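You operate a simulated robot arm through the tools that you are given. There is no shell and no other tool.

Carry out the task below with a simulated robot arm. There is one attempt and no reset: what you move stays moved.

JOB
Put the brown tub from the top of the side bench on top of the liner there. Put the blue chill pad from the top of the side bench on the shelf under the side bench and the yellow chill pad on the fourth tier from the bottom of the wooden shelf. Take the white tub on the top of the side bench and put it away on the bottom shelf of the drawer table. Put the grey cup on the top of the side bench away on the back ledge of the pipe rack. Take the blue pad and leave it on the second tier from the bottom of the wooden shelf. Put the tray on the top of the side bench away on the nest of the tray jig. Lift the post end wall open. The order is free. Set down upright: grey cup.
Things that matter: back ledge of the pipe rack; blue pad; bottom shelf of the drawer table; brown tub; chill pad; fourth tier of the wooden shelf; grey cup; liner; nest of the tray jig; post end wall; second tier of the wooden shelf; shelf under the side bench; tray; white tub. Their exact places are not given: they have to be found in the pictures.

Only the result counts: the job must be done as asked and must still hold three seconds after the hand-in. Knocking over, shifting, dropping, spilling or breaking anything else fails it.

ROBOT AND FRAMES
A 6-joint arm with a two-finger gripper on a trunk, on a base that drives. Base frame: it is fixed to the floor where the robot stands at the start and does not move with it; the origin is under the middle of the robot, x ahead of it, y to its left, z up. Units: m, rad, N and s.
Its first joint turns from -2.897 to 2.897 rad. Places, roughly: back ledge of the pipe rack (180x17 cm) [2.2, -3.42, 0.8]; blue pad [-3.25, 2.25, 0.75]; bottom shelf of the drawer table [5.4, 1.7, 0.2]; brown tub (13x12x8 cm) [-2.5, 2, 0.8]; chill pad [-2.25, 2.25, 0.75]; fourth tier of the wooden shelf [1.2, 2, 1.4]; grey cup (8x7x14 cm) [-2.9, 2.3, 0.8]; liner (20x15x4 cm) [-2.8, 2, 0.8]; nest of the tray jig (22x15 cm) [-0.7, -1.92, 0.74]; post end wall [4.8, -3.2, 0.8]; second tier of the wooden shelf [1.2, 2, 0.6]; shelf under the side bench [-2.5, 2.1, 0.2]; tray (20x15x3 cm) [-3.3, 1.9, 0.8]; white tub (14x13x9 cm) [-2.7, 2.2, 0.8]. Payload 2.45 kg.
The TCP is the grasp point between the finger pads, 0.02 m short of the fingertips. In the tool frame z runs along the fingers and y along their closing line. The gripper opens to 0.14 m. The gripper's body begins 0.168 m behind the TCP.
Orientation is told as [roll, pitch, yaw] about the base's x, y, z axes, in that order, counted from this pose: with the fingers straight down and closing along the base's y, the tool's x points along the base's -x, its y along +y and its z along -z.

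CONTROLS
- The arm moves only by the tool arm_command. Its argument "plan" is a list of rows, each a list of 7 numbers: the turn, a rotation vector about the base's x, y, z in units of 180 degrees (1.0 is 180 degrees), then the shift along the base's x, y, z in units of 300 mm (1.0 is 300 mm), then the finger opening in m, from 0 to 0.14. In form: [[rx, ry, rz, tx, ty, tz, claw], ...]. A call has 1 to 20 rows; each row is the pose to reach, as a shift and turn from the pose commanded when the call began. A call with a number of a shift or a turn outside -1 to 1 is refused whole. Each row takes 0.2 s and may step no farther than 0.05 m and 0.15 rad from the row before; otherwise, or with a gripper value out of range, the whole call is refused. Where a pose cannot be reached the arm comes as near as it can. A force on the tool above 40 N (or 10 N above the force at the start of the call, whichever is more), or a blocked arm, ends the call early, and 0.2 s more pass. The fingers move at their own pace (about 0.045 m/s each) and stop on an object; they squeeze with about 41 N. The grip force told is the motor's: it shows also when the fingers shut on nothing. Time passes only in rows, and 0.2 s behind the last, so rows that repeat a pose let the fingers close. The reply holds the time, the measured pose of the TCP, the force on the tool along the base axes, the opening and the grip force, in the units named above and with some noise, with the torque about the TCP (base axes, N m) and any sound that the robot's microphone picked up.
- Cameras (640 x 400 px; columns grow to the right, rows downward): "scene" is now at [-0.0957, 0.1775, 1.1553]; the picture's right is [0.04, -1.00, 0.00], its down [-0.19, -0.01, -0.98] and it looks along [0.98, 0.04, -0.19] (base axes); focal length 285 px, centre (320, 200). "wrist" rides on the gripper at [0.078, 0.011, -0.209] in the tool frame; the picture's right is [-0.14, 0.99, 0.00], its down [-0.92, -0.13, -0.37] and it looks along [-0.36, -0.05, 0.93] (tool axes); focal length 280 px, centre (320, 200).
- snapshot(camera): a new picture of that camera. No time passes.
- base_move(legs): drives the robot by 1 to 6 legs, each [ahead, left, turn to the left] in m, m and rad, along the robot's own axes; the way and the turn of a leg run together, so that a leg with both is an arc; at most 1.5 m and 3.142 rad a leg. The arm and the cameras ride along, it lands a little off, and it stops where it bumps. It gives what a move gives.
- pan_tilt(pan, tilt): turns the head with the scene camera to pan (to the left, within 2.496 rad either way) and tilt (down, from -0.506 to 1.204), counted from straight ahead of the robot. It gives what a move gives.
- pixel_to_xyz(camera, pixels): for up to 12 pixels [column, row] of the newest picture of that camera ("zoom" is the newest enlarged one), the place [x, y, z] in the base frame of the surface seen there, good to about 0.002 m. No time passes.
- inspect(camera, box): a new picture of the part [left, top, right, bottom] of that camera's present view, enlarged. No time passes.
- job_done(): hands the job in; it is judged then, once.

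Open the gripper and draw the arm clear of the work before you hand the job in, unless the task says otherwise.

The tools are called as name(argument=value, ...) on one line, values as JSON. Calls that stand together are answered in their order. arm_command: Moves the arm, as the interface text tells. Its arguments: {"type":"object","properties":{"plan":{"type":"array"}},"required":["plan"]} The other tools are called the same way: base_move (legs) drives the base; pan_tilt (pan, tilt) turns the head that bears the scene camera; snapshot (camera) takes a picture; pixel_to_xyz (camera, pixels) gives the place of the surface under pixels of a picture; inspect (camera, box) takes an enlarged picture of a part of a camera's view; job_done () hands the job in.

At the start:

```text
time_s: 0.0
position: [0.6157, 0.1181, 1.0304]
tool_rot: [-0.001, 0.001, 0.0]
wrist_force: [0.2, 0.1, 0.2]
torque: [0.0, -0.01, 0.0]
width: 0.1401
finger_force: 0.1
robot x, y, heading: [-0.0009, 0.0026, 0.0]
head pan, tilt: [0.038, 0.187]
```

scene: 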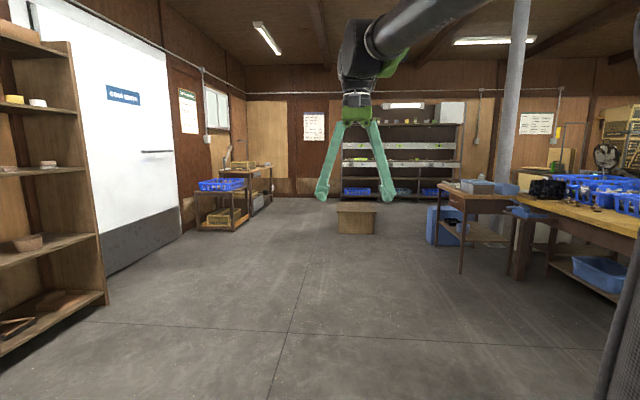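
wrist: 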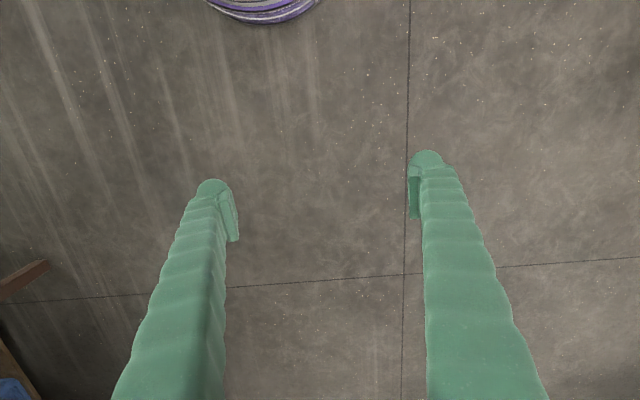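

The first picture shows the room ahead: wooden shelf at the left edge, drawer table ahead-left (column 225, row 190). I'll pan the head around to see the room before moving.

pan_tilt(pan=2.4, tilt=0.2)

snapshot(camera="scene")

```text
time_s: 2.2
position: [0.6156, 0.1187, 1.0298]
tool_rot: [-0.001, 0.0, 0.0]
wrist_force: [-0.1, -0.2, -0.6]
torque: [-0.04, -0.04, 0.0]
width: 0.1402
finger_force: 0.1
robot x, y, heading: [0.0038, -0.0003, -0.006]
head pan, tilt: [2.4, 0.201]
```

```text
taken
```

scene: 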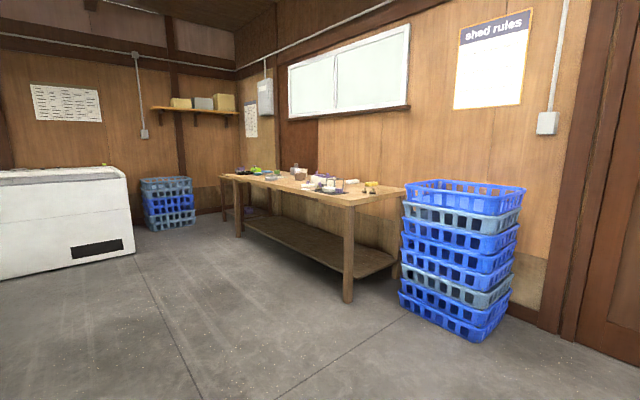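

The side bench stands at columns 220-405, with small things on top. I'll look at the other sides of the room too.

pan_tilt(pan=-1.57, tilt=0.2)

snapshot(camera="scene")

pan_tilt(pan=-0.6, tilt=0.2)

snapshot(camera="scene")

pan_tilt(pan=-2.45, tilt=0.2)

snapshot(camera="scene")

pan_tilt(pan=1.1, tilt=0.2)

snapshot(camera="scene")

```text
time_s: 5.4
position: [0.6158, 0.1186, 1.031]
tool_rot: [0.001, 0.002, 0.001]
wrist_force: [-0.7, -0.2, -0.7]
torque: [-0.01, 0.0, 0.01]
width: 0.14
finger_force: 0.1
robot x, y, heading: [0.0011, -0.0006, 0.002]
head pan, tilt: [-1.571, 0.201]
```

```text
taken
```

scene: 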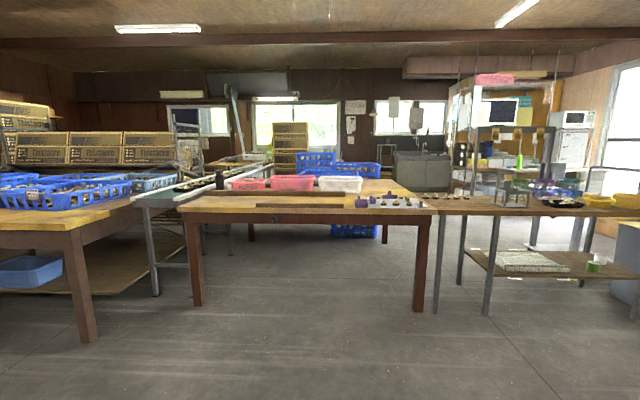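

```text
time_s: 6.7
position: [0.6154, 0.1191, 1.0314]
tool_rot: [0.0, 0.0, 0.001]
wrist_force: [-0.1, -0.8, 0.0]
torque: [0.02, 0.06, 0.0]
width: 0.1401
finger_force: 0.1
robot x, y, heading: [0.003, 0.0003, -0.004]
head pan, tilt: [-0.6, 0.201]
```

```text
taken
```

scene: 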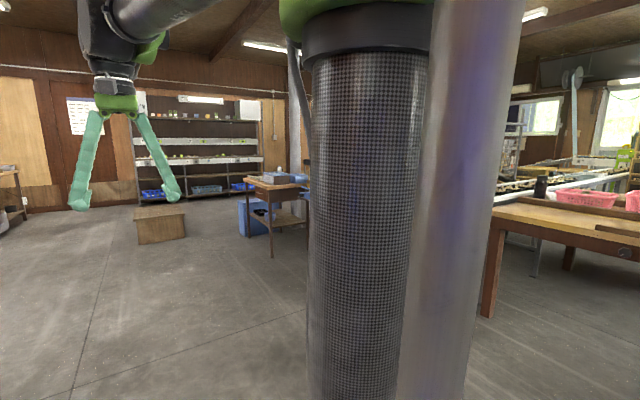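

```text
time_s: 8.5
position: [0.6168, 0.1195, 1.0303]
tool_rot: [-0.001, -0.001, -0.001]
wrist_force: [-0.8, 0.3, 0.2]
torque: [0.01, 0.0, 0.0]
width: 0.1401
finger_force: 0.0
robot x, y, heading: [-0.0021, 0.0022, 0.001]
head pan, tilt: [-2.45, 0.201]
```

```text
taken
```

scene: 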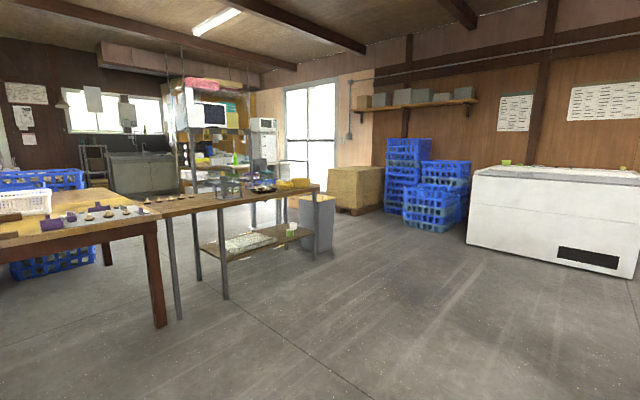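

```text
time_s: 11.5
position: [0.6143, 0.1189, 1.031]
tool_rot: [0.001, -0.001, 0.0]
wrist_force: [-0.2, 0.4, -0.5]
torque: [0.01, 0.01, -0.01]
width: 0.1404
finger_force: 0.1
robot x, y, heading: [-0.0001, -0.0009, -0.0]
head pan, tilt: [1.1, 0.201]
```

```text
taken
```

scene: 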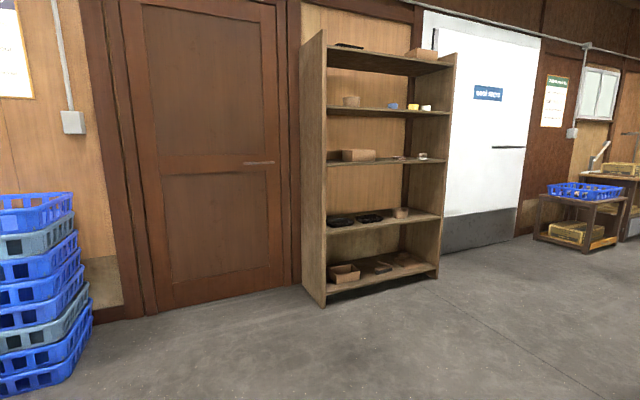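

The wooden shelf has five boards at columns 325-450; the side bench is to the left of the door. I'll turn to face +y and drive toward the side bench.

base_move(legs=[[0, 0, 1.571], [0, 1.4, 0], [0.6, 1.1, 0]])

pan_tilt(pan=0.0, tilt=0.45)

snapshot(camera="scene")

```text
time_s: 28.2
position: [-2.6234, 1.1778, 1.0305]
tool_rot: [-0.001, 0.0, 1.581]
wrist_force: [0.7, 0.4, -0.1]
torque: [0.0, -0.01, 0.0]
width: 0.1401
finger_force: 0.0
robot x, y, heading: [-2.495, 0.5611, 1.578]
head pan, tilt: [1.1, 0.201]
```

```text
time_s: 29.6
position: [-2.623, 1.179, 1.0317]
tool_rot: [0.0, 0.0, 1.581]
wrist_force: [0.2, 0.1, 0.6]
torque: [-0.01, 0.0, -0.03]
width: 0.14
finger_force: 0.1
robot x, y, heading: [-2.5003, 0.564, 1.584]
head pan, tilt: [0.0, 0.45]
```

```text
taken
```

scene: 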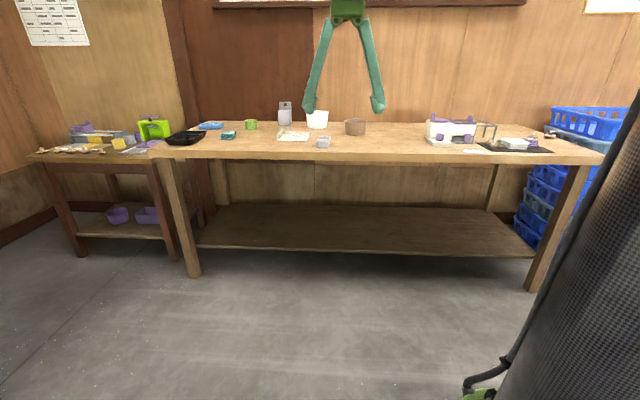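

The bench fills columns 150-600 at rows 120-160. I'll enlarge its top to identify things.

inspect(camera="scene", box=[140, 85, 380, 165])

inspect(camera="scene", box=[330, 85, 610, 165])

```text
2.67 times, centred on (260, 125) of scene
```

zoom: 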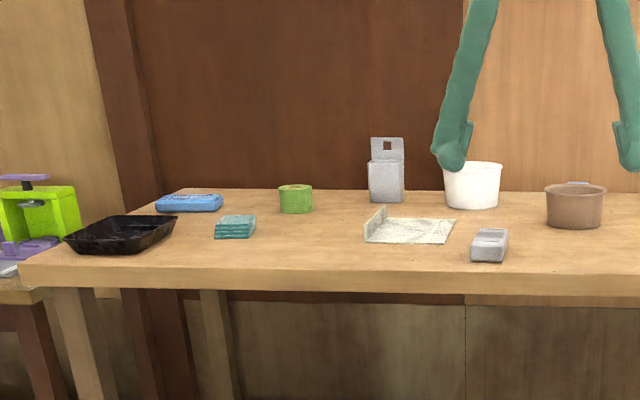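

```text
2.29 times, centred on (470, 125) of scene
```

zoom: 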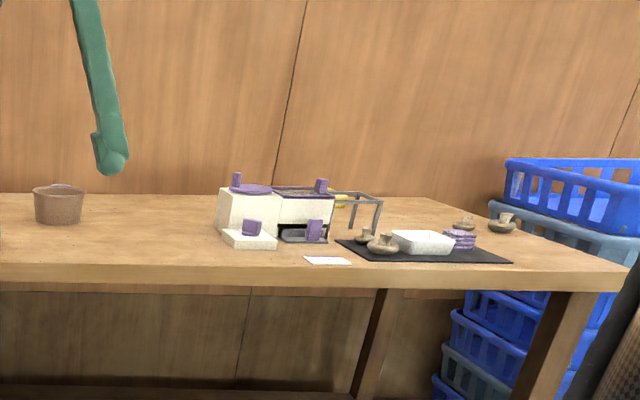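

I see tray (black), blue pad, teal stack, green cup, grey carton-like thing, white tub, liner, brown tub, a white device with something yellow behind it. I'll get positions of these from the scene picture.

pixel_to_xyz(camera="scene", pixels=[[186, 138], [211, 126], [229, 135], [251, 125], [285, 115], [318, 121], [294, 136], [323, 143], [355, 128], [450, 132], [476, 124], [515, 144]])

pixel_to_xyz(camera="scene", pixels=[[170, 157], [590, 160], [320, 150], [320, 160], [320, 123], [360, 215], [360, 245], [220, 240], [530, 250], [360, 300]])

```text
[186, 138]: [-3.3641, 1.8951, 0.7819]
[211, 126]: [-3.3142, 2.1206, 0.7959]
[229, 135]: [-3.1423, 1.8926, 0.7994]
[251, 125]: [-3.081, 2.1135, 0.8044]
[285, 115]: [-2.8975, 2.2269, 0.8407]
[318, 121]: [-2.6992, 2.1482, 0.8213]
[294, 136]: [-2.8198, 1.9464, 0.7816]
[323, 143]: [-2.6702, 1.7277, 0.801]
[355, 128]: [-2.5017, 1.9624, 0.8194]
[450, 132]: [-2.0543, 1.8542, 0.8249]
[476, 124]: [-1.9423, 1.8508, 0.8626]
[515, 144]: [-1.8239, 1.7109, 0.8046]
```

```text
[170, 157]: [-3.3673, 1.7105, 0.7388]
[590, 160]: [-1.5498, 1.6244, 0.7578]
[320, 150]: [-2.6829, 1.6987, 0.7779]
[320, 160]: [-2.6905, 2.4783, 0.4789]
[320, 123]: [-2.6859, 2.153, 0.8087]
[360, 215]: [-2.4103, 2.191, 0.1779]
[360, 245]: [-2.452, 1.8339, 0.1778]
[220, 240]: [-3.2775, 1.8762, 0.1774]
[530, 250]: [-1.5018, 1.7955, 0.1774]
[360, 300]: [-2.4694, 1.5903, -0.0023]
```

Bench top is z≈0.778, front edge y≈1.69, lower shelf z≈0.178. I'll check the robot's own base footprint by tilting down, and look with a higher view from closer.

pan_tilt(pan=-0.4, tilt=1.2)

snapshot(camera="scene")

snapshot(camera="wrist")

```text
time_s: 30.7
position: [-2.6232, 1.1794, 1.0311]
tool_rot: [0.0, 0.0, 1.582]
wrist_force: [0.0, -0.2, 0.6]
torque: [0.0, -0.01, 0.01]
width: 0.1399
finger_force: 0.1
robot x, y, heading: [-2.4974, 0.5681, 1.585]
head pan, tilt: [-0.4, 1.201]
```

```text
taken
```

scene: 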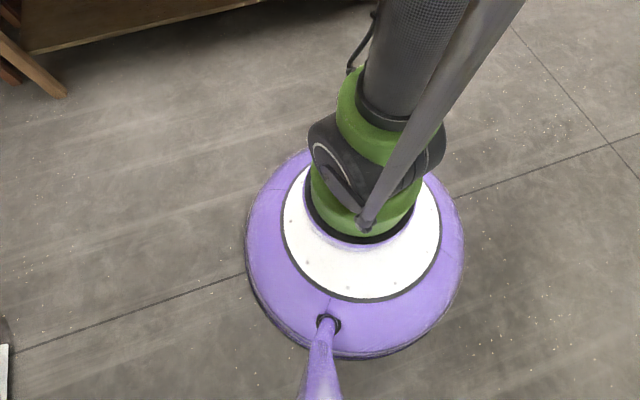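

```text
taken
```

wrist: 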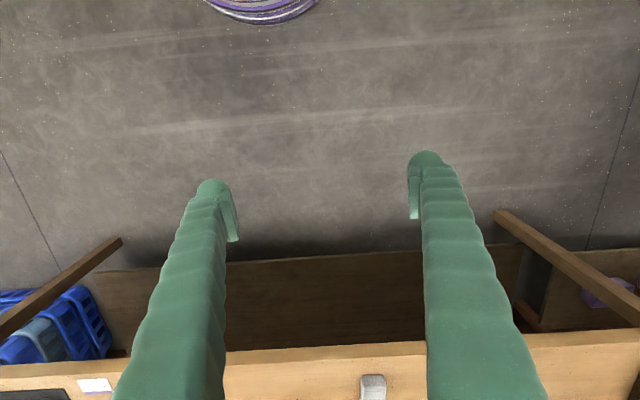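

The round base shows at columns 245-465. I'll measure its size from the picture.

pixel_to_xyz(camera="scene", pixels=[[250, 240], [458, 240], [300, 155], [400, 350], [370, 230], [280, 195]])

```text
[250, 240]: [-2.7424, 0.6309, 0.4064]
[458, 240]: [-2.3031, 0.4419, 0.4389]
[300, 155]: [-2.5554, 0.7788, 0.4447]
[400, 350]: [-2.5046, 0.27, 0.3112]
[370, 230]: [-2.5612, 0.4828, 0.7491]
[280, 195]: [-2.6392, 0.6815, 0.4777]
```

The base is a dome about 0.3 m in radius, so I can stand with the axis near y=1.28. I'll drive ahead 0.7 m and look with both cameras.

base_move(legs=[[0.7, 0, 0]])

pan_tilt(pan=0.0, tilt=0.6)

snapshot(camera="scene")

snapshot(camera="wrist")

```text
time_s: 34.5
position: [-2.6134, 1.8742, 1.0308]
tool_rot: [0.001, -0.001, 1.566]
wrist_force: [-1.1, -0.3, 0.3]
torque: [-0.02, -0.02, 0.01]
width: 0.1397
finger_force: 0.1
robot x, y, heading: [-2.499, 1.2554, 1.565]
head pan, tilt: [-0.4, 1.201]
```

```text
time_s: 35.5
position: [-2.6146, 1.8748, 1.0301]
tool_rot: [-0.001, 0.0, 1.565]
wrist_force: [0.3, 0.1, 0.9]
torque: [0.04, -0.01, -0.02]
width: 0.14
finger_force: 0.1
robot x, y, heading: [-2.4994, 1.2572, 1.563]
head pan, tilt: [0.0, 0.6]
```

```text
taken
```

scene: 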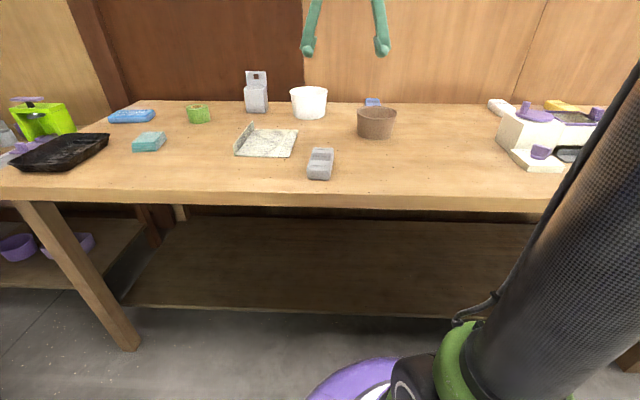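

```text
taken
```

wrist: 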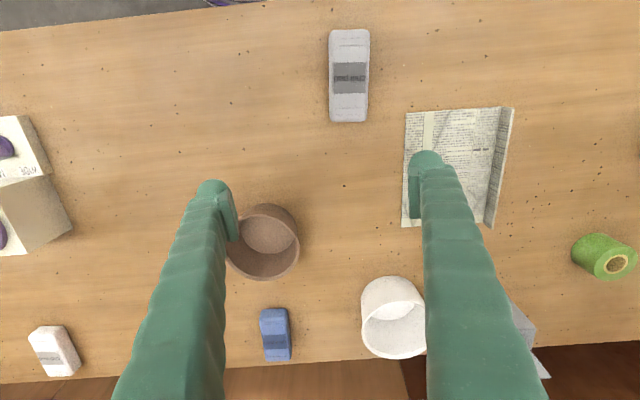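

The wrist picture shows a small blue pad (275,335), a white pad (55,350), a grey pad (350,75), brown tub (268,242), white tub (393,315), liner (455,165). I'll measure these and zoom on the yellow thing behind the white device in the scene.

pixel_to_xyz(camera="wrist", pixels=[[275, 318], [275, 335], [275, 355], [262, 335], [289, 335], [55, 350], [268, 235], [393, 320], [350, 75], [455, 165], [300, 340]])

inspect(camera="scene", box=[440, 80, 640, 200])

inspect(camera="scene", box=[100, 60, 300, 185])

```text
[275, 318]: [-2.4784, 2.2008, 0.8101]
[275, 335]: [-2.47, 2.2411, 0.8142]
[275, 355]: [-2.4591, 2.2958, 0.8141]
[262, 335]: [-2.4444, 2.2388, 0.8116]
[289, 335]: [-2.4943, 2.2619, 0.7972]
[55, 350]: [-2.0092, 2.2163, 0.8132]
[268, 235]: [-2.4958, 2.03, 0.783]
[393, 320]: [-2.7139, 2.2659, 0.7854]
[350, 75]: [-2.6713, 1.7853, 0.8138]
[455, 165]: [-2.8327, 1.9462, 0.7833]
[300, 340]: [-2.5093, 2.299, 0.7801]
```

```text
3.20 times, centred on (540, 140) of scene
```

zoom: 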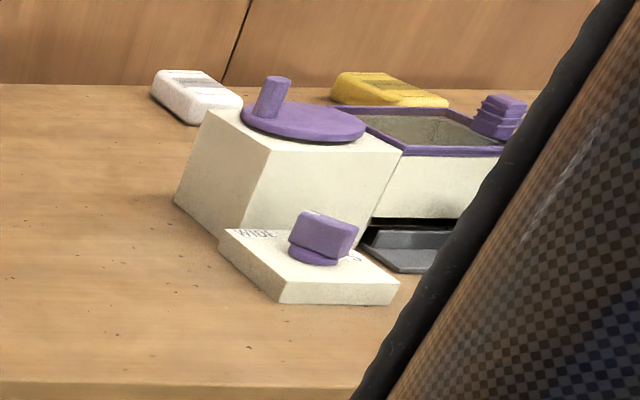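

```text
3.20 times, centred on (200, 122) of scene
```

zoom: 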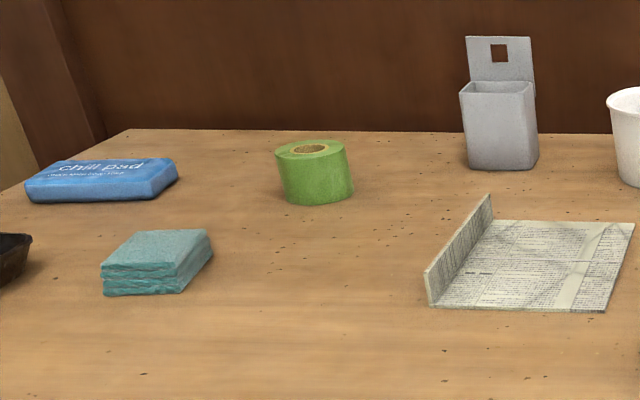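

The long blue item's label reads "chill pad"; I need the labels on the small coloured pads. I'll zoom with the wrist camera on the small blue, grey and white ones.

inspect(camera="wrist", box=[235, 290, 315, 370])

inspect(camera="wrist", box=[310, 20, 390, 130])

inspect(camera="wrist", box=[10, 310, 110, 390])

inspect(camera="scene", box=[100, 90, 180, 160])

```text
5.00 times, centred on (275, 330) of wrist
```

zoom: 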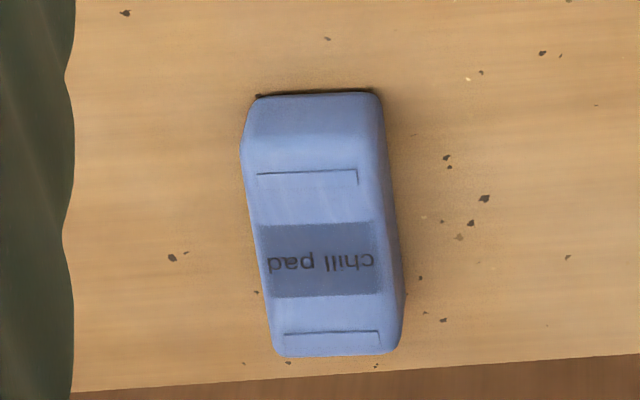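

```text
3.64 times, centred on (350, 75) of wrist
```

zoom: 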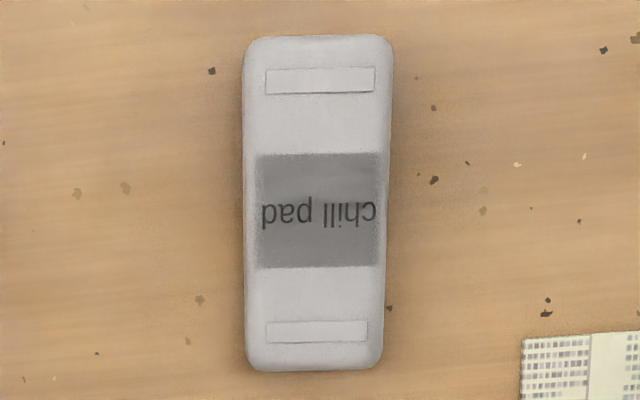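

```text
5.00 times, centred on (60, 350) of wrist
```

zoom: 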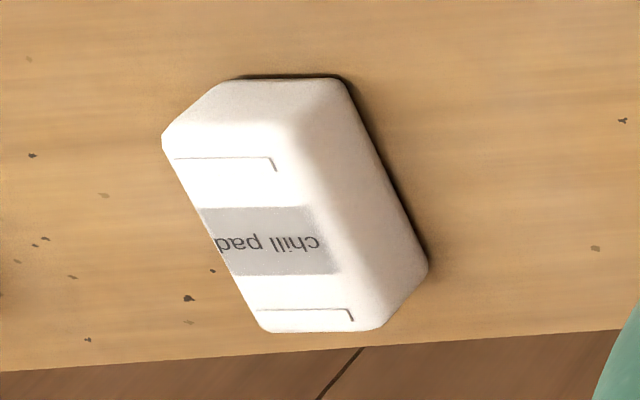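

```text
5.71 times, centred on (140, 125) of scene
```

zoom: 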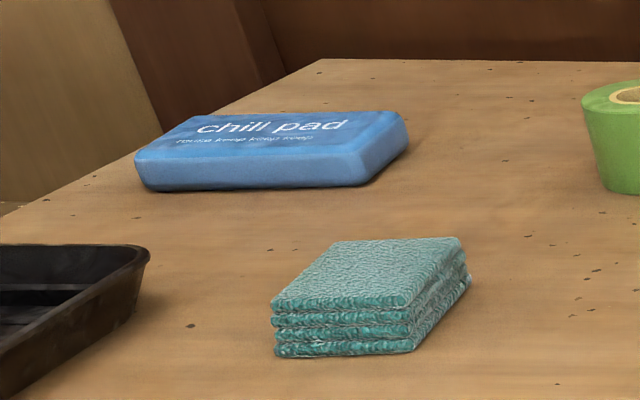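

The family of small chill pads (blue, white, grey, yellow) is clear, and the long one at (-3.31, 2.12) is the "blue pad". I'll zoom on the brown tub and liner for precise grasp geometry.

inspect(camera="wrist", box=[210, 190, 320, 290])

pixel_to_xyz(camera="wrist", pixels=[[268, 205], [230, 245], [299, 240], [265, 279], [265, 262], [285, 213], [407, 114], [500, 109], [488, 222], [403, 226], [512, 110], [492, 226]])

```text
4.00 times, centred on (265, 240) of wrist
```

zoom: 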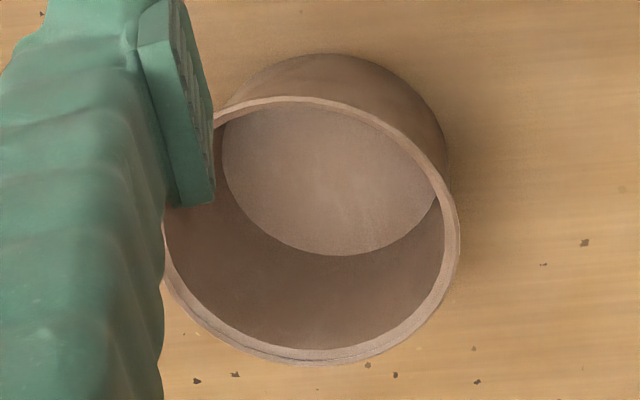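

```text
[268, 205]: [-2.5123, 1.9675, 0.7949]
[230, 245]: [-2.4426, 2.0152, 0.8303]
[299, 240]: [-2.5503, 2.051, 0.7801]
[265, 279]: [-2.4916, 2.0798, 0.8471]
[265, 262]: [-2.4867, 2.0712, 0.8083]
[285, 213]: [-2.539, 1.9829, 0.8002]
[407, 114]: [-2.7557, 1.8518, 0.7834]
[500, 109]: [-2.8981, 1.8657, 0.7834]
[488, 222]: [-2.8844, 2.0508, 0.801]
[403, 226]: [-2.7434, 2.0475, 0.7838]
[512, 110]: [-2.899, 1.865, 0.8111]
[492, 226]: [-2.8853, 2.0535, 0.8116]
```

The rim of the brown tub is clear in the zoom; I'll measure points around the rim.

inspect(camera="wrist", box=[210, 190, 320, 290])

pixel_to_xyz(camera="zoom", pixels=[[455, 235], [300, 357], [300, 101], [400, 328], [426, 160], [220, 325], [360, 113], [170, 270]])

```text
4.00 times, centred on (265, 240) of wrist
```

zoom: 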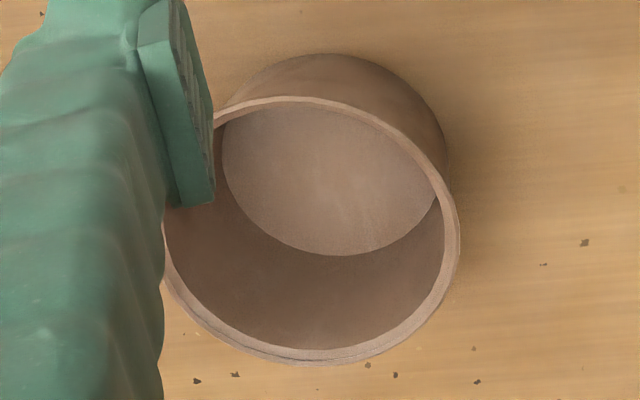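

```text
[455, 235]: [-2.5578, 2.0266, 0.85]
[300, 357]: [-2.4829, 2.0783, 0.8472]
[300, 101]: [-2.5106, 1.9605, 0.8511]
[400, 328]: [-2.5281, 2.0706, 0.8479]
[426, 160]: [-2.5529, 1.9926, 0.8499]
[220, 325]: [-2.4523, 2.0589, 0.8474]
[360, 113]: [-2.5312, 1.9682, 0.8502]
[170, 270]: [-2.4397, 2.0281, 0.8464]
```

Rim: z≈0.849, x from -2.558 to -2.438, y from 1.96 to 2.079, so centre ≈(-2.498, 2.02). I'll move the open gripper above the +x wall of the tub for a rim pinch.

arm_command(plan=[[0, 0, 0, 0.1, 0.083, 0, 0.07], [0, 0, 0, 0.2, 0.166, 0, 0.07], [0, 0, 0, 0.3, 0.25, 0, 0.07], [0, 0, 0, 0.4, 0.333, 0, 0.07], [0, 0, 0, 0.5, 0.416, 0, 0.07], [0, 0, 0, 0.579, 0.484, 0, 0.07], [0, 0, 0, 0.579, 0.484, -0.15, 0.07], [0, 0, 0, 0.579, 0.484, -0.3, 0.07], [0, 0, 0, 0.579, 0.484, -0.3, 0.07]])

snapshot(camera="wrist")

snapshot(camera="scene")

```text
time_s: 37.5
position: [-2.4424, 2.0195, 0.9398]
tool_rot: [0.001, 0.001, 1.563]
wrist_force: [0.5, -0.2, -0.1]
torque: [0.0, 0.01, -0.03]
width: 0.0699
finger_force: 0.2
robot x, y, heading: [-2.5008, 1.2576, 1.568]
head pan, tilt: [0.0, 0.6]
```

```text
taken
```

wrist: 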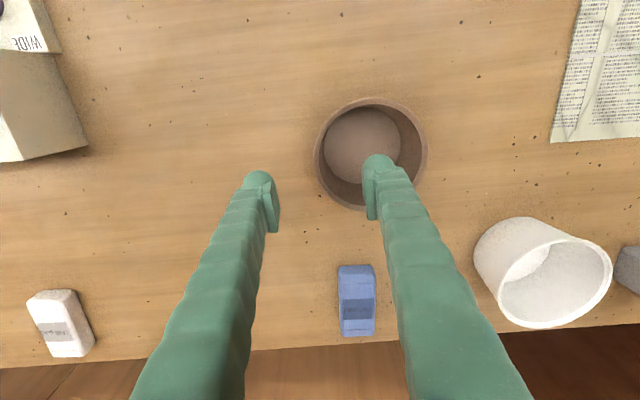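

```text
taken
```

scene: 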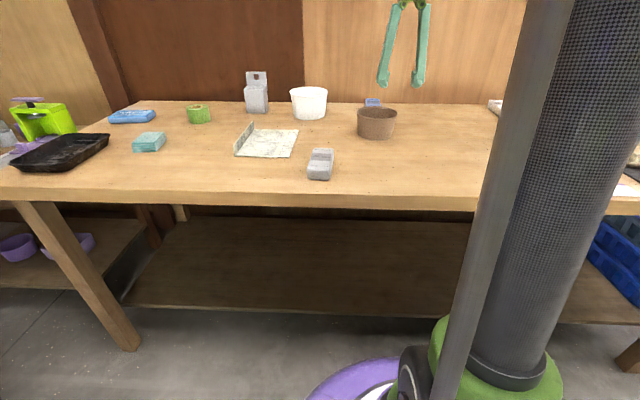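

The right finger is over the tub's inside. I'll verify the rim's leftmost wall in this view before descending.

pixel_to_xyz(camera="wrist", pixels=[[318, 155], [317, 165], [370, 101], [425, 155], [319, 145], [355, 206]])

```text
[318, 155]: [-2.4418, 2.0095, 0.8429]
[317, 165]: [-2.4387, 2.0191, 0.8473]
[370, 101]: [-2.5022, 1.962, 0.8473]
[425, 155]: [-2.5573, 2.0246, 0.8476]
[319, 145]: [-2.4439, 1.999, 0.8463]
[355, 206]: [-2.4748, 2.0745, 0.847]
```

Wall at x≈-2.4405, right between the fingers. I'll descend to z≈0.83, close, and lift a little.

arm_command(plan=[[0, 0, 0, 0.006, 0, -0.13, 0.07], [0, 0, 0, 0.006, 0, -0.26, 0.07], [0, 0, 0, 0.006, 0, -0.36, 0.07], [0, 0, 0, 0.006, 0, -0.36, 0.0], [0, 0, 0, 0.006, 0, -0.36, 0.0], [0, 0, 0, 0.006, 0, -0.36, 0.0], [0, 0, 0, 0.006, 0, -0.36, 0.0], [0, 0, 0, 0.006, 0, -0.36, 0.0], [0, 0, 0, 0.006, 0, -0.36, 0.0]])

snapshot(camera="wrist")

```text
time_s: 39.5
position: [-2.4409, 2.0199, 0.8331]
tool_rot: [-0.001, 0.0, 1.563]
wrist_force: [-2.5, 0.9, 10.4]
torque: [0.0, 1.1, -0.04]
width: 0.0081
finger_force: 36.1
robot x, y, heading: [-2.5034, 1.2555, 1.564]
head pan, tilt: [0.0, 0.6]
```

```text
taken
```

wrist: 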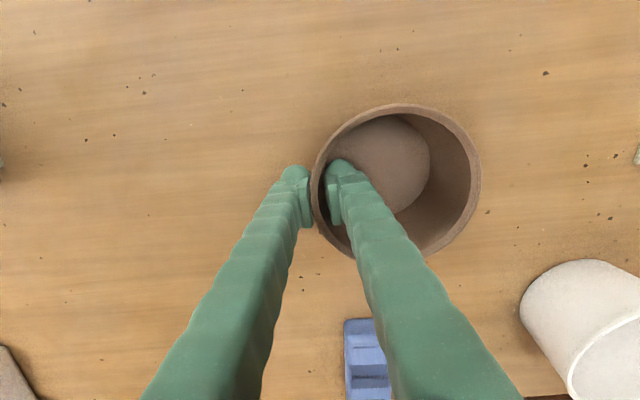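

The wall is held (width 0.008, 36 N). I'll lift 0.15 m gently.

arm_command(plan=[[0, 0, 0, 0, 0, 0.08, 0.0], [0, 0, 0, 0, 0, 0.2, 0.0], [0, 0, 0, 0, 0, 0.35, 0.0], [0, 0, 0, 0, 0, 0.5, 0.0], [0, 0, 0, 0, 0, 0.5, 0.0]])

snapshot(camera="wrist")

snapshot(camera="scene")

```text
time_s: 40.7
position: [-2.439, 2.0207, 0.9826]
tool_rot: [-0.002, 0.0, 1.565]
wrist_force: [1.0, 0.6, -0.5]
torque: [-0.03, -0.06, 0.0]
width: 0.006
finger_force: 34.0
robot x, y, heading: [-2.4995, 1.2613, 1.567]
head pan, tilt: [0.0, 0.6]
```

```text
taken
```

wrist: 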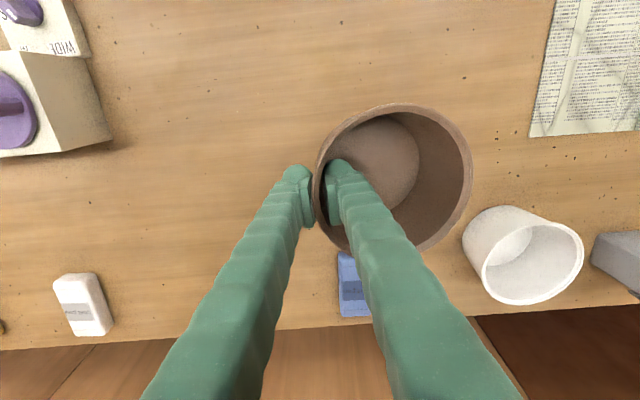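

```text
taken
```

scene: 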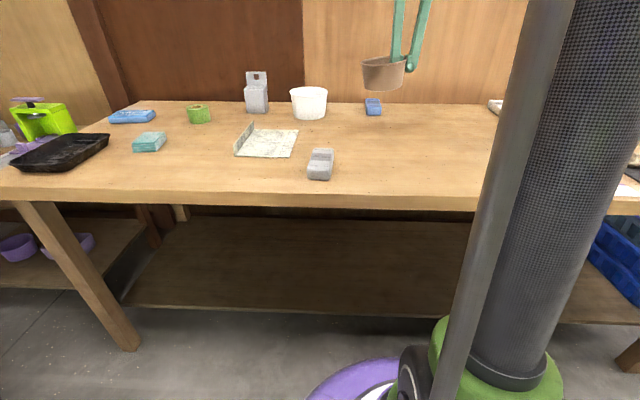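

The tub is held and light. I'll carry it in two calls to above the liner's flat area, aiming the tub's centre at (-2.812, 1.95).

arm_command(plan=[[0, 0, 0, -0.13, -0.03, 0, 0.0], [0, 0, 0, -0.26, -0.07, 0, 0.0], [0, 0, 0, -0.39, -0.11, 0, 0.0], [0, 0, 0, -0.52, -0.15, 0, 0.0], [0, 0, 0, -0.65, -0.19, 0, 0.0], [0, 0, 0, -0.78, -0.233, 0, 0.0], [0, 0, 0, -0.91, -0.233, 0, 0.0], [0, 0, 0, -1.0, -0.233, 0, 0.0], [0, 0, 0, -1.0, -0.233, 0, 0.0]])

arm_command(plan=[[0, 0, 0, -0.05, 0, 0, 0.0], [0, 0, 0, -0.05, 0, -0.1, 0.0], [0, 0, 0, -0.05, 0, -0.2, 0.0], [0, 0, 0, -0.05, 0, -0.2, 0.0]])

snapshot(camera="wrist")

snapshot(camera="scene")

```text
time_s: 42.7
position: [-2.7403, 1.9503, 0.9839]
tool_rot: [0.0, 0.0, 1.566]
wrist_force: [0.0, -0.3, -1.0]
torque: [0.02, -0.05, -0.01]
width: 0.006
finger_force: 34.5
robot x, y, heading: [-2.4977, 1.2552, 1.559]
head pan, tilt: [0.0, 0.6]
```

```text
time_s: 43.7
position: [-2.7552, 1.9498, 0.9215]
tool_rot: [0.0, 0.0, 1.566]
wrist_force: [0.1, 0.2, -1.1]
torque: [-0.02, -0.05, -0.02]
width: 0.0058
finger_force: 33.7
robot x, y, heading: [-2.5001, 1.2577, 1.567]
head pan, tilt: [0.0, 0.6]
```

```text
taken
```

wrist: 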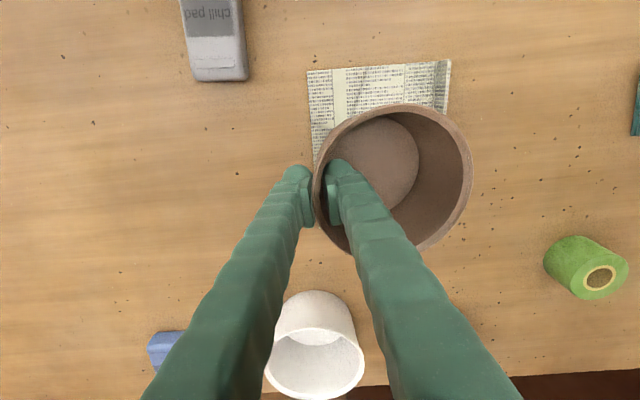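

```text
taken
```

scene: 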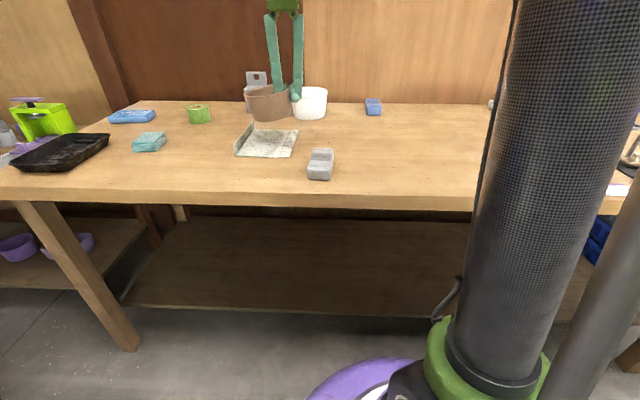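

The tub hangs above the liner. I'll check its tilt and position by measuring the rim and inner bottom.

pixel_to_xyz(camera="wrist", pixels=[[316, 195], [471, 175], [400, 104], [425, 248], [385, 160], [346, 135], [450, 65], [308, 75]])

inspect(camera="scene", box=[220, 70, 340, 165])

```text
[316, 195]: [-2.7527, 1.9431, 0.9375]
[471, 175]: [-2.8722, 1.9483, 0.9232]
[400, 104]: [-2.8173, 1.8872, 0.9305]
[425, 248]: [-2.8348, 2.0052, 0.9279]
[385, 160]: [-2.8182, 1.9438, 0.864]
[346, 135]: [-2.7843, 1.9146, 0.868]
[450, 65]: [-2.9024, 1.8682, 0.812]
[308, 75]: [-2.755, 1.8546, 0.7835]
```

```text
4.21 times, centred on (280, 118) of scene
```

zoom: 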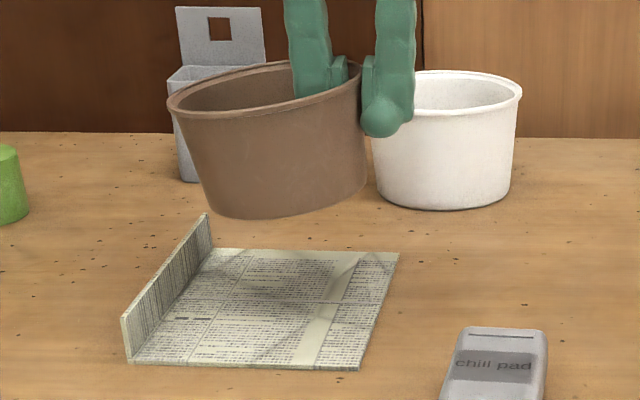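

The tub's -x bottom edge is ~0.070 m above the liner (tilt ~7°). I'll lower 0.069 m, open the fingers and rise.

arm_command(plan=[[0, 0, 0, 0, 0, -0.1, 0.0], [0, 0, 0, 0, 0, -0.18, 0.0], [0, 0, 0, 0, 0, -0.22, 0.0], [0, 0, 0, 0, 0, -0.235, 0.0], [0, 0, 0, 0, 0, -0.235, 0.0], [0, 0, 0, 0, 0, -0.235, 0.05], [0, 0, 0, 0, 0, -0.235, 0.05], [0, 0, 0, 0, 0, -0.235, 0.05], [0, 0, 0, 0, 0, -0.235, 0.05], [0, 0, 0, 0, 0, -0.1, 0.05], [0, 0, 0, 0, 0, 0.05, 0.05], [0, 0, 0, 0, 0, 0.2, 0.05]])

snapshot(camera="wrist")

inspect(camera="scene", box=[220, 70, 340, 165])

```text
time_s: 46.3
position: [-2.7568, 1.9473, 0.9849]
tool_rot: [0.003, 0.001, 1.566]
wrist_force: [-0.4, 0.1, 0.2]
torque: [-0.03, -0.01, -0.01]
width: 0.0502
finger_force: 0.0
robot x, y, heading: [-2.4984, 1.2619, 1.567]
head pan, tilt: [0.0, 0.6]
```

```text
taken
```

wrist: 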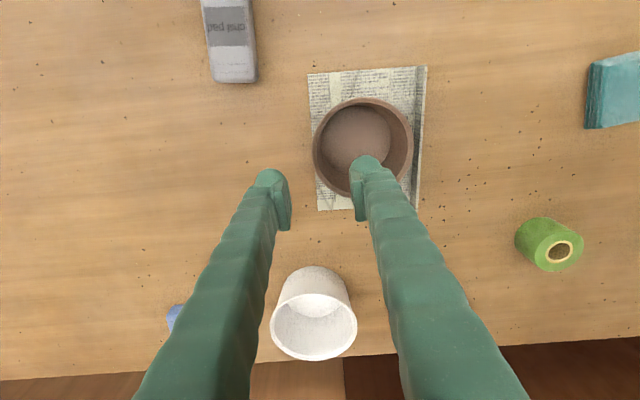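

```text
4.21 times, centred on (280, 118) of scene
```

zoom: 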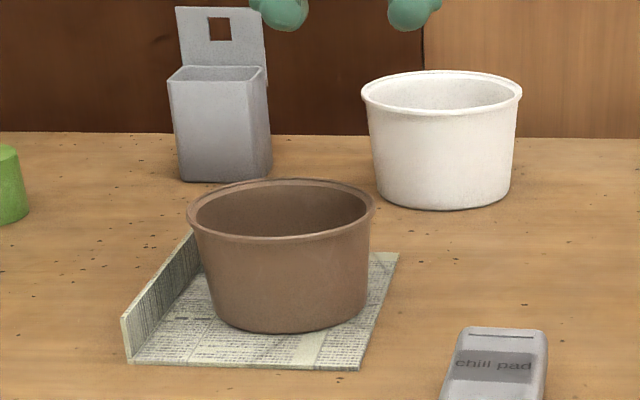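

The brown tub stands flat on the liner. Next the small blue chill pad near (-2.468, 2.25): it's at the edge of reach, so I'll drive 0.08 m closer and move the tool over it.

base_move(legs=[[0.08, 0, 0]])

arm_command(plan=[[0, 0, 0, 0.14, 0.03, 0.05, 0.1], [0, 0, 0, 0.28, 0.08, 0.05, 0.1], [0, 0, 0, 0.42, 0.12, 0.05, 0.1], [0, 0, 0, 0.56, 0.17, 0.05, 0.1], [0, 0, 0, 0.7, 0.23, 0.05, 0.1], [0, 0, 0, 0.84, 0.3, 0.05, 0.1], [0, 0, 0, 0.95, 0.4, 0.05, 0.1], [0, 0, 0, 0.95, 0.5, 0.05, 0.1], [0, 0, 0, 0.95, 0.5, 0.0, 0.1]])

snapshot(camera="wrist")

snapshot(camera="scene")

```text
time_s: 47.3
position: [-2.7565, 2.0294, 0.9848]
tool_rot: [0.0, -0.002, 1.566]
wrist_force: [0.3, 0.5, 0.0]
torque: [0.04, -0.01, 0.01]
width: 0.0499
finger_force: 0.0
robot x, y, heading: [-2.4995, 1.3372, 1.567]
head pan, tilt: [0.0, 0.6]
```

```text
time_s: 49.3
position: [-2.472, 2.1789, 0.9842]
tool_rot: [0.002, 0.0, 1.565]
wrist_force: [1.2, -0.6, 0.0]
torque: [0.02, -0.01, 0.01]
width: 0.1001
finger_force: 0.0
robot x, y, heading: [-2.4975, 1.3327, 1.564]
head pan, tilt: [0.0, 0.6]
```

```text
taken
```

wrist: 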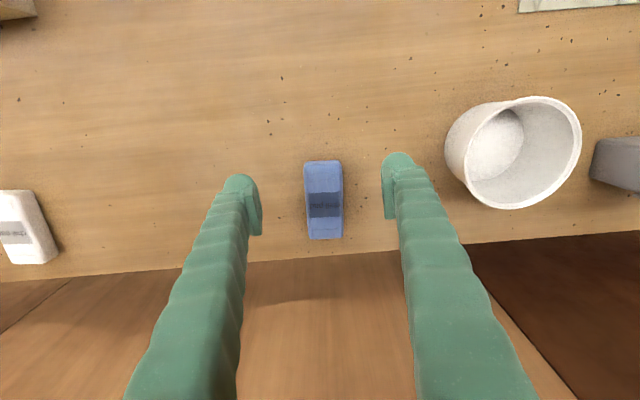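

```text
taken
```

scene: 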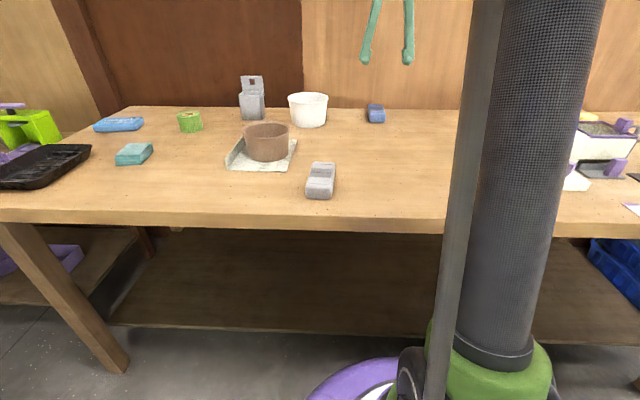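

inspect(camera="wrist", box=[270, 140, 380, 260])

pixel_to_xyz(camera="wrist", pixels=[[307, 166], [339, 164], [310, 236], [340, 235], [324, 200], [324, 252]])

```text
3.33 times, centred on (325, 200) of wrist
```

zoom: 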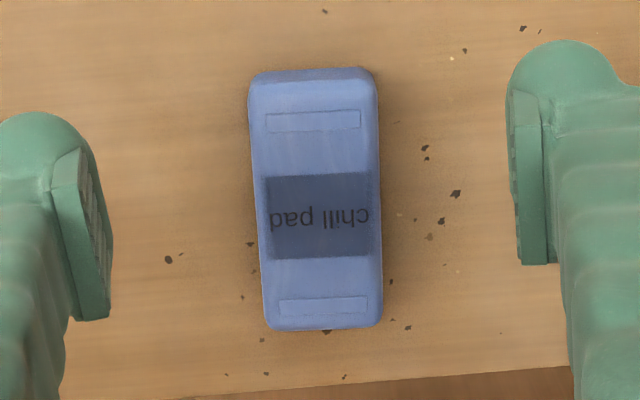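

```text
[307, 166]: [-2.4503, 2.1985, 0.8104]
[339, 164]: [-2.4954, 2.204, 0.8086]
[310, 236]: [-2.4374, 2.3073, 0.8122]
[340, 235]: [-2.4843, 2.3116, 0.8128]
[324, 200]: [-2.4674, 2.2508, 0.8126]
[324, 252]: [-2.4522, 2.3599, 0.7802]
```

The pad is centred at (-2.467, 2.254), about 0.05 × 0.12, top z 0.8125, turned ~6°. Before choosing a grasp tilt I want to know the arm's geometry, so I'll look up at the arm.

pan_tilt(pan=-0.5, tilt=-0.3)

snapshot(camera="scene")

pan_tilt(pan=-0.9, tilt=0.9)

snapshot(camera="scene")

```text
time_s: 50.5
position: [-2.4708, 2.1799, 0.9852]
tool_rot: [0.0, -0.001, 1.565]
wrist_force: [-0.7, -0.1, -0.4]
torque: [0.01, 0.0, 0.0]
width: 0.1001
finger_force: 0.1
robot x, y, heading: [-2.5003, 1.3369, 1.564]
head pan, tilt: [-0.499, -0.3]
```

```text
taken
```

scene: 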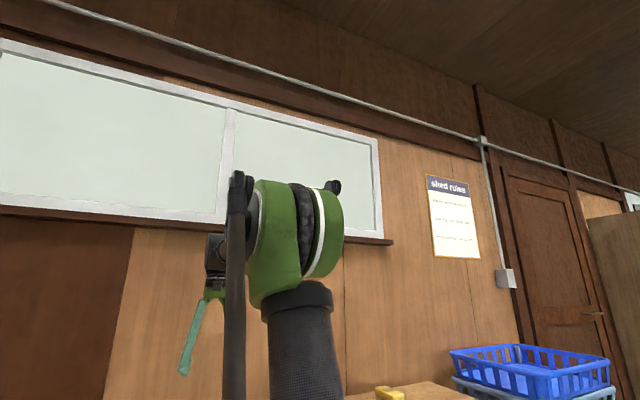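

```text
time_s: 51.9
position: [-2.4714, 2.1798, 0.9847]
tool_rot: [-0.002, 0.0, 1.565]
wrist_force: [-0.2, 0.6, 0.8]
torque: [0.0, 0.01, 0.0]
width: 0.0999
finger_force: 0.0
robot x, y, heading: [-2.5006, 1.3366, 1.563]
head pan, tilt: [-0.901, 0.901]
```

```text
taken
```

scene: 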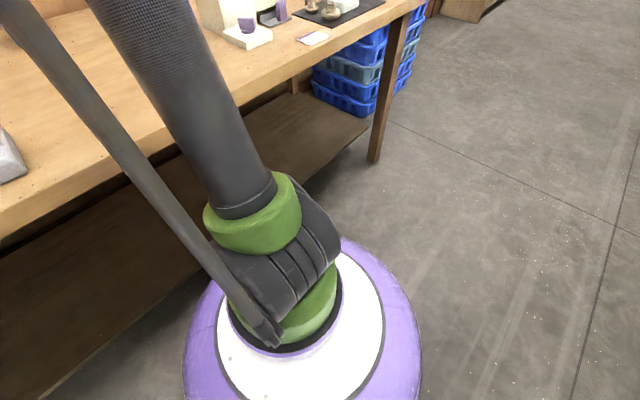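

The shoulder joint sits just above the dome and the upper arm leans forward. I'll measure the shoulder and elbow positions.

pixel_to_xyz(camera="scene", pixels=[[300, 245], [260, 190], [160, 60], [305, 320], [225, 235], [200, 20]])

pan_tilt(pan=-0.5, tilt=-0.3)

snapshot(camera="scene")

pixel_to_xyz(camera="scene", pixels=[[280, 240], [330, 235], [300, 300], [215, 250], [235, 210], [195, 350], [240, 350], [320, 380]])

```text
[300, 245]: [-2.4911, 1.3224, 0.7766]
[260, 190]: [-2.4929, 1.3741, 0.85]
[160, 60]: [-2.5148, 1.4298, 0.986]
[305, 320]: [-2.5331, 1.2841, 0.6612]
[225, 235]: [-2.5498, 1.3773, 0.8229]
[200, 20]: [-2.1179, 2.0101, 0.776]
```

```text
time_s: 53.3
position: [-2.4719, 2.1798, 0.9854]
tool_rot: [0.0, 0.0, 1.564]
wrist_force: [-0.3, 0.3, 0.2]
torque: [0.01, -0.01, 0.02]
width: 0.0997
finger_force: 0.1
robot x, y, heading: [-2.5005, 1.3336, 1.564]
head pan, tilt: [-0.499, -0.3]
```

```text
taken
```

scene: 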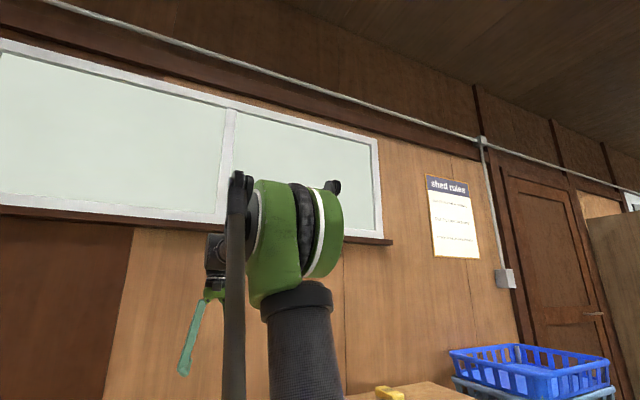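

```text
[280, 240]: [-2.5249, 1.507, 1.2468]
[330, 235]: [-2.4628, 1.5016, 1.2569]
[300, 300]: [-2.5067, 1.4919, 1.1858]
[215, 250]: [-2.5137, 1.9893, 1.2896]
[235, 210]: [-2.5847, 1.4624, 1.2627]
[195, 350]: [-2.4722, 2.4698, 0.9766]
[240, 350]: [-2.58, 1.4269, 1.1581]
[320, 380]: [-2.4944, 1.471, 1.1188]
```

The arm has its shoulder near z≈0.72 with ~0.6 m links, so reaching under the bench with a 45° tilted tool looks feasible. I'll grasp this pad with the same 45° tilt: rotate the tool and hover over the pad.

arm_command(plan=[[0.0416, -0.0023, -0.0055, 0, 0.04, 0, 0.09], [0.0832, -0.0046, -0.0111, 0, 0.08, 0, 0.09], [0.1249, -0.0069, -0.0166, 0, 0.12, 0, 0.09], [0.1665, -0.0092, -0.0221, 0.005, 0.16, 0, 0.09], [0.2081, -0.0115, -0.0277, 0.01, 0.2, 0, 0.09], [0.24975, -0.01375, -0.0332, 0.015, 0.247, -0.1, 0.09], [0.24975, -0.01375, -0.0332, 0.015, 0.247, -0.25, 0.09], [0.24975, -0.01375, -0.0332, 0.015, 0.247, -0.35, 0.09], [0.24975, -0.01375, -0.0332, 0.015, 0.247, -0.35, 0.09]])

snapshot(camera="wrist")

pan_tilt(pan=0.0, tilt=0.4)

snapshot(camera="scene")

```text
time_s: 55.3
position: [-2.4673, 2.2518, 0.8784]
tool_rot: [0.004, -0.787, 1.452]
wrist_force: [0.5, -0.7, -0.1]
torque: [-0.01, 0.03, 0.02]
width: 0.0898
finger_force: 0.1
robot x, y, heading: [-2.4988, 1.34, 1.57]
head pan, tilt: [-0.499, -0.3]
```

```text
taken
```

wrist: 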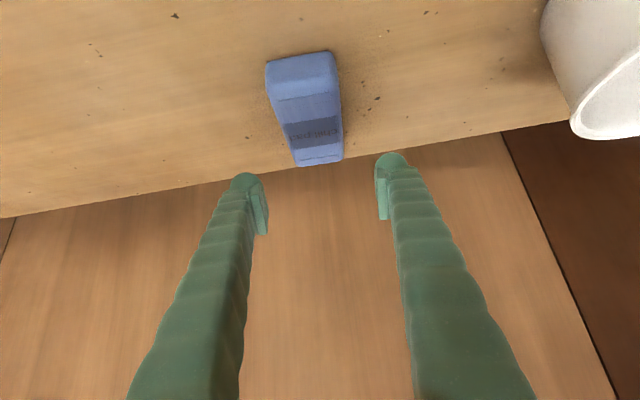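

```text
time_s: 56.4
position: [-2.4687, 2.2528, 0.879]
tool_rot: [0.006, -0.786, 1.453]
wrist_force: [-0.2, -0.3, -0.4]
torque: [0.05, 0.01, 0.03]
width: 0.09
finger_force: 0.0
robot x, y, heading: [-2.4969, 1.3334, 1.564]
head pan, tilt: [0.0, 0.4]
```

```text
taken
```

scene: 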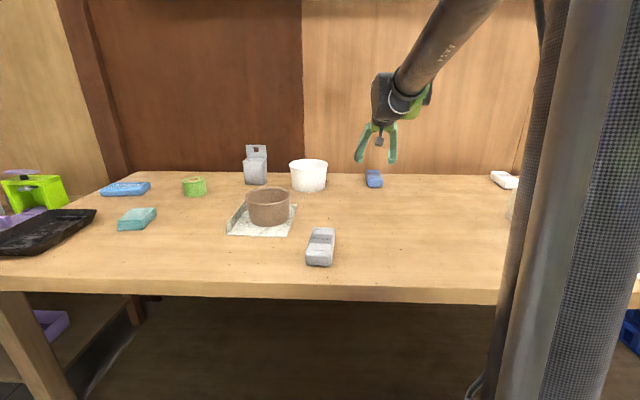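

The tool is tilted 45° over the pad. I'll descend to z≈0.809 and close on it.

arm_command(plan=[[0, 0, 0, 0.002, 0, -0.1, 0.09], [0, 0, 0, 0.002, 0, -0.19, 0.09], [0, 0, 0, 0.002, 0, -0.233, 0.09], [0, 0, 0, 0.002, 0, -0.233, 0.09], [0, 0, 0, 0.002, 0, -0.233, 0.0], [0, 0, 0, 0.002, 0, -0.233, 0.0], [0, 0, 0, 0.002, 0, -0.233, 0.0], [0, 0, 0, 0.002, 0, -0.233, 0.0], [0, 0, 0, 0.002, 0, -0.233, 0.0]])

snapshot(camera="wrist")

inspect(camera="scene", box=[310, 120, 450, 210])

```text
time_s: 58.4
position: [-2.4665, 2.2525, 0.8091]
tool_rot: [0.005, -0.785, 1.453]
wrist_force: [0.7, -0.6, 0.4]
torque: [-0.01, 0.02, 0.02]
width: 0.0566
finger_force: 40.9
robot x, y, heading: [-2.4988, 1.3358, 1.568]
head pan, tilt: [0.0, 0.4]
```

```text
taken
```

wrist: 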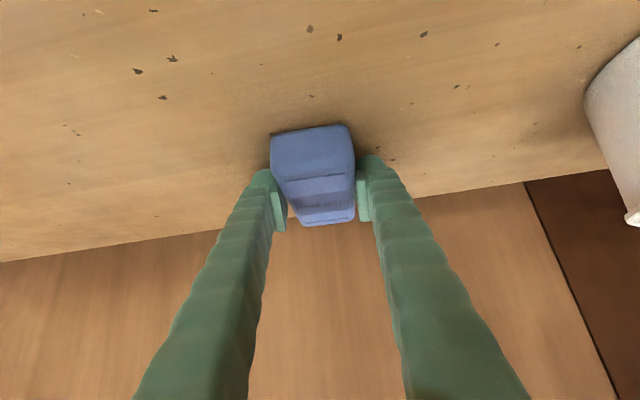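

```text
4.44 times, centred on (380, 165) of scene
```

zoom: 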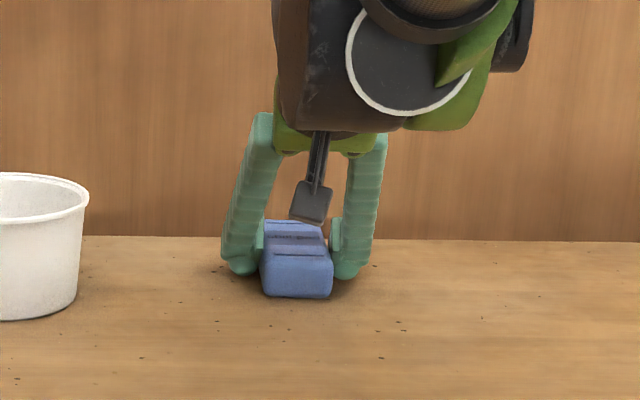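

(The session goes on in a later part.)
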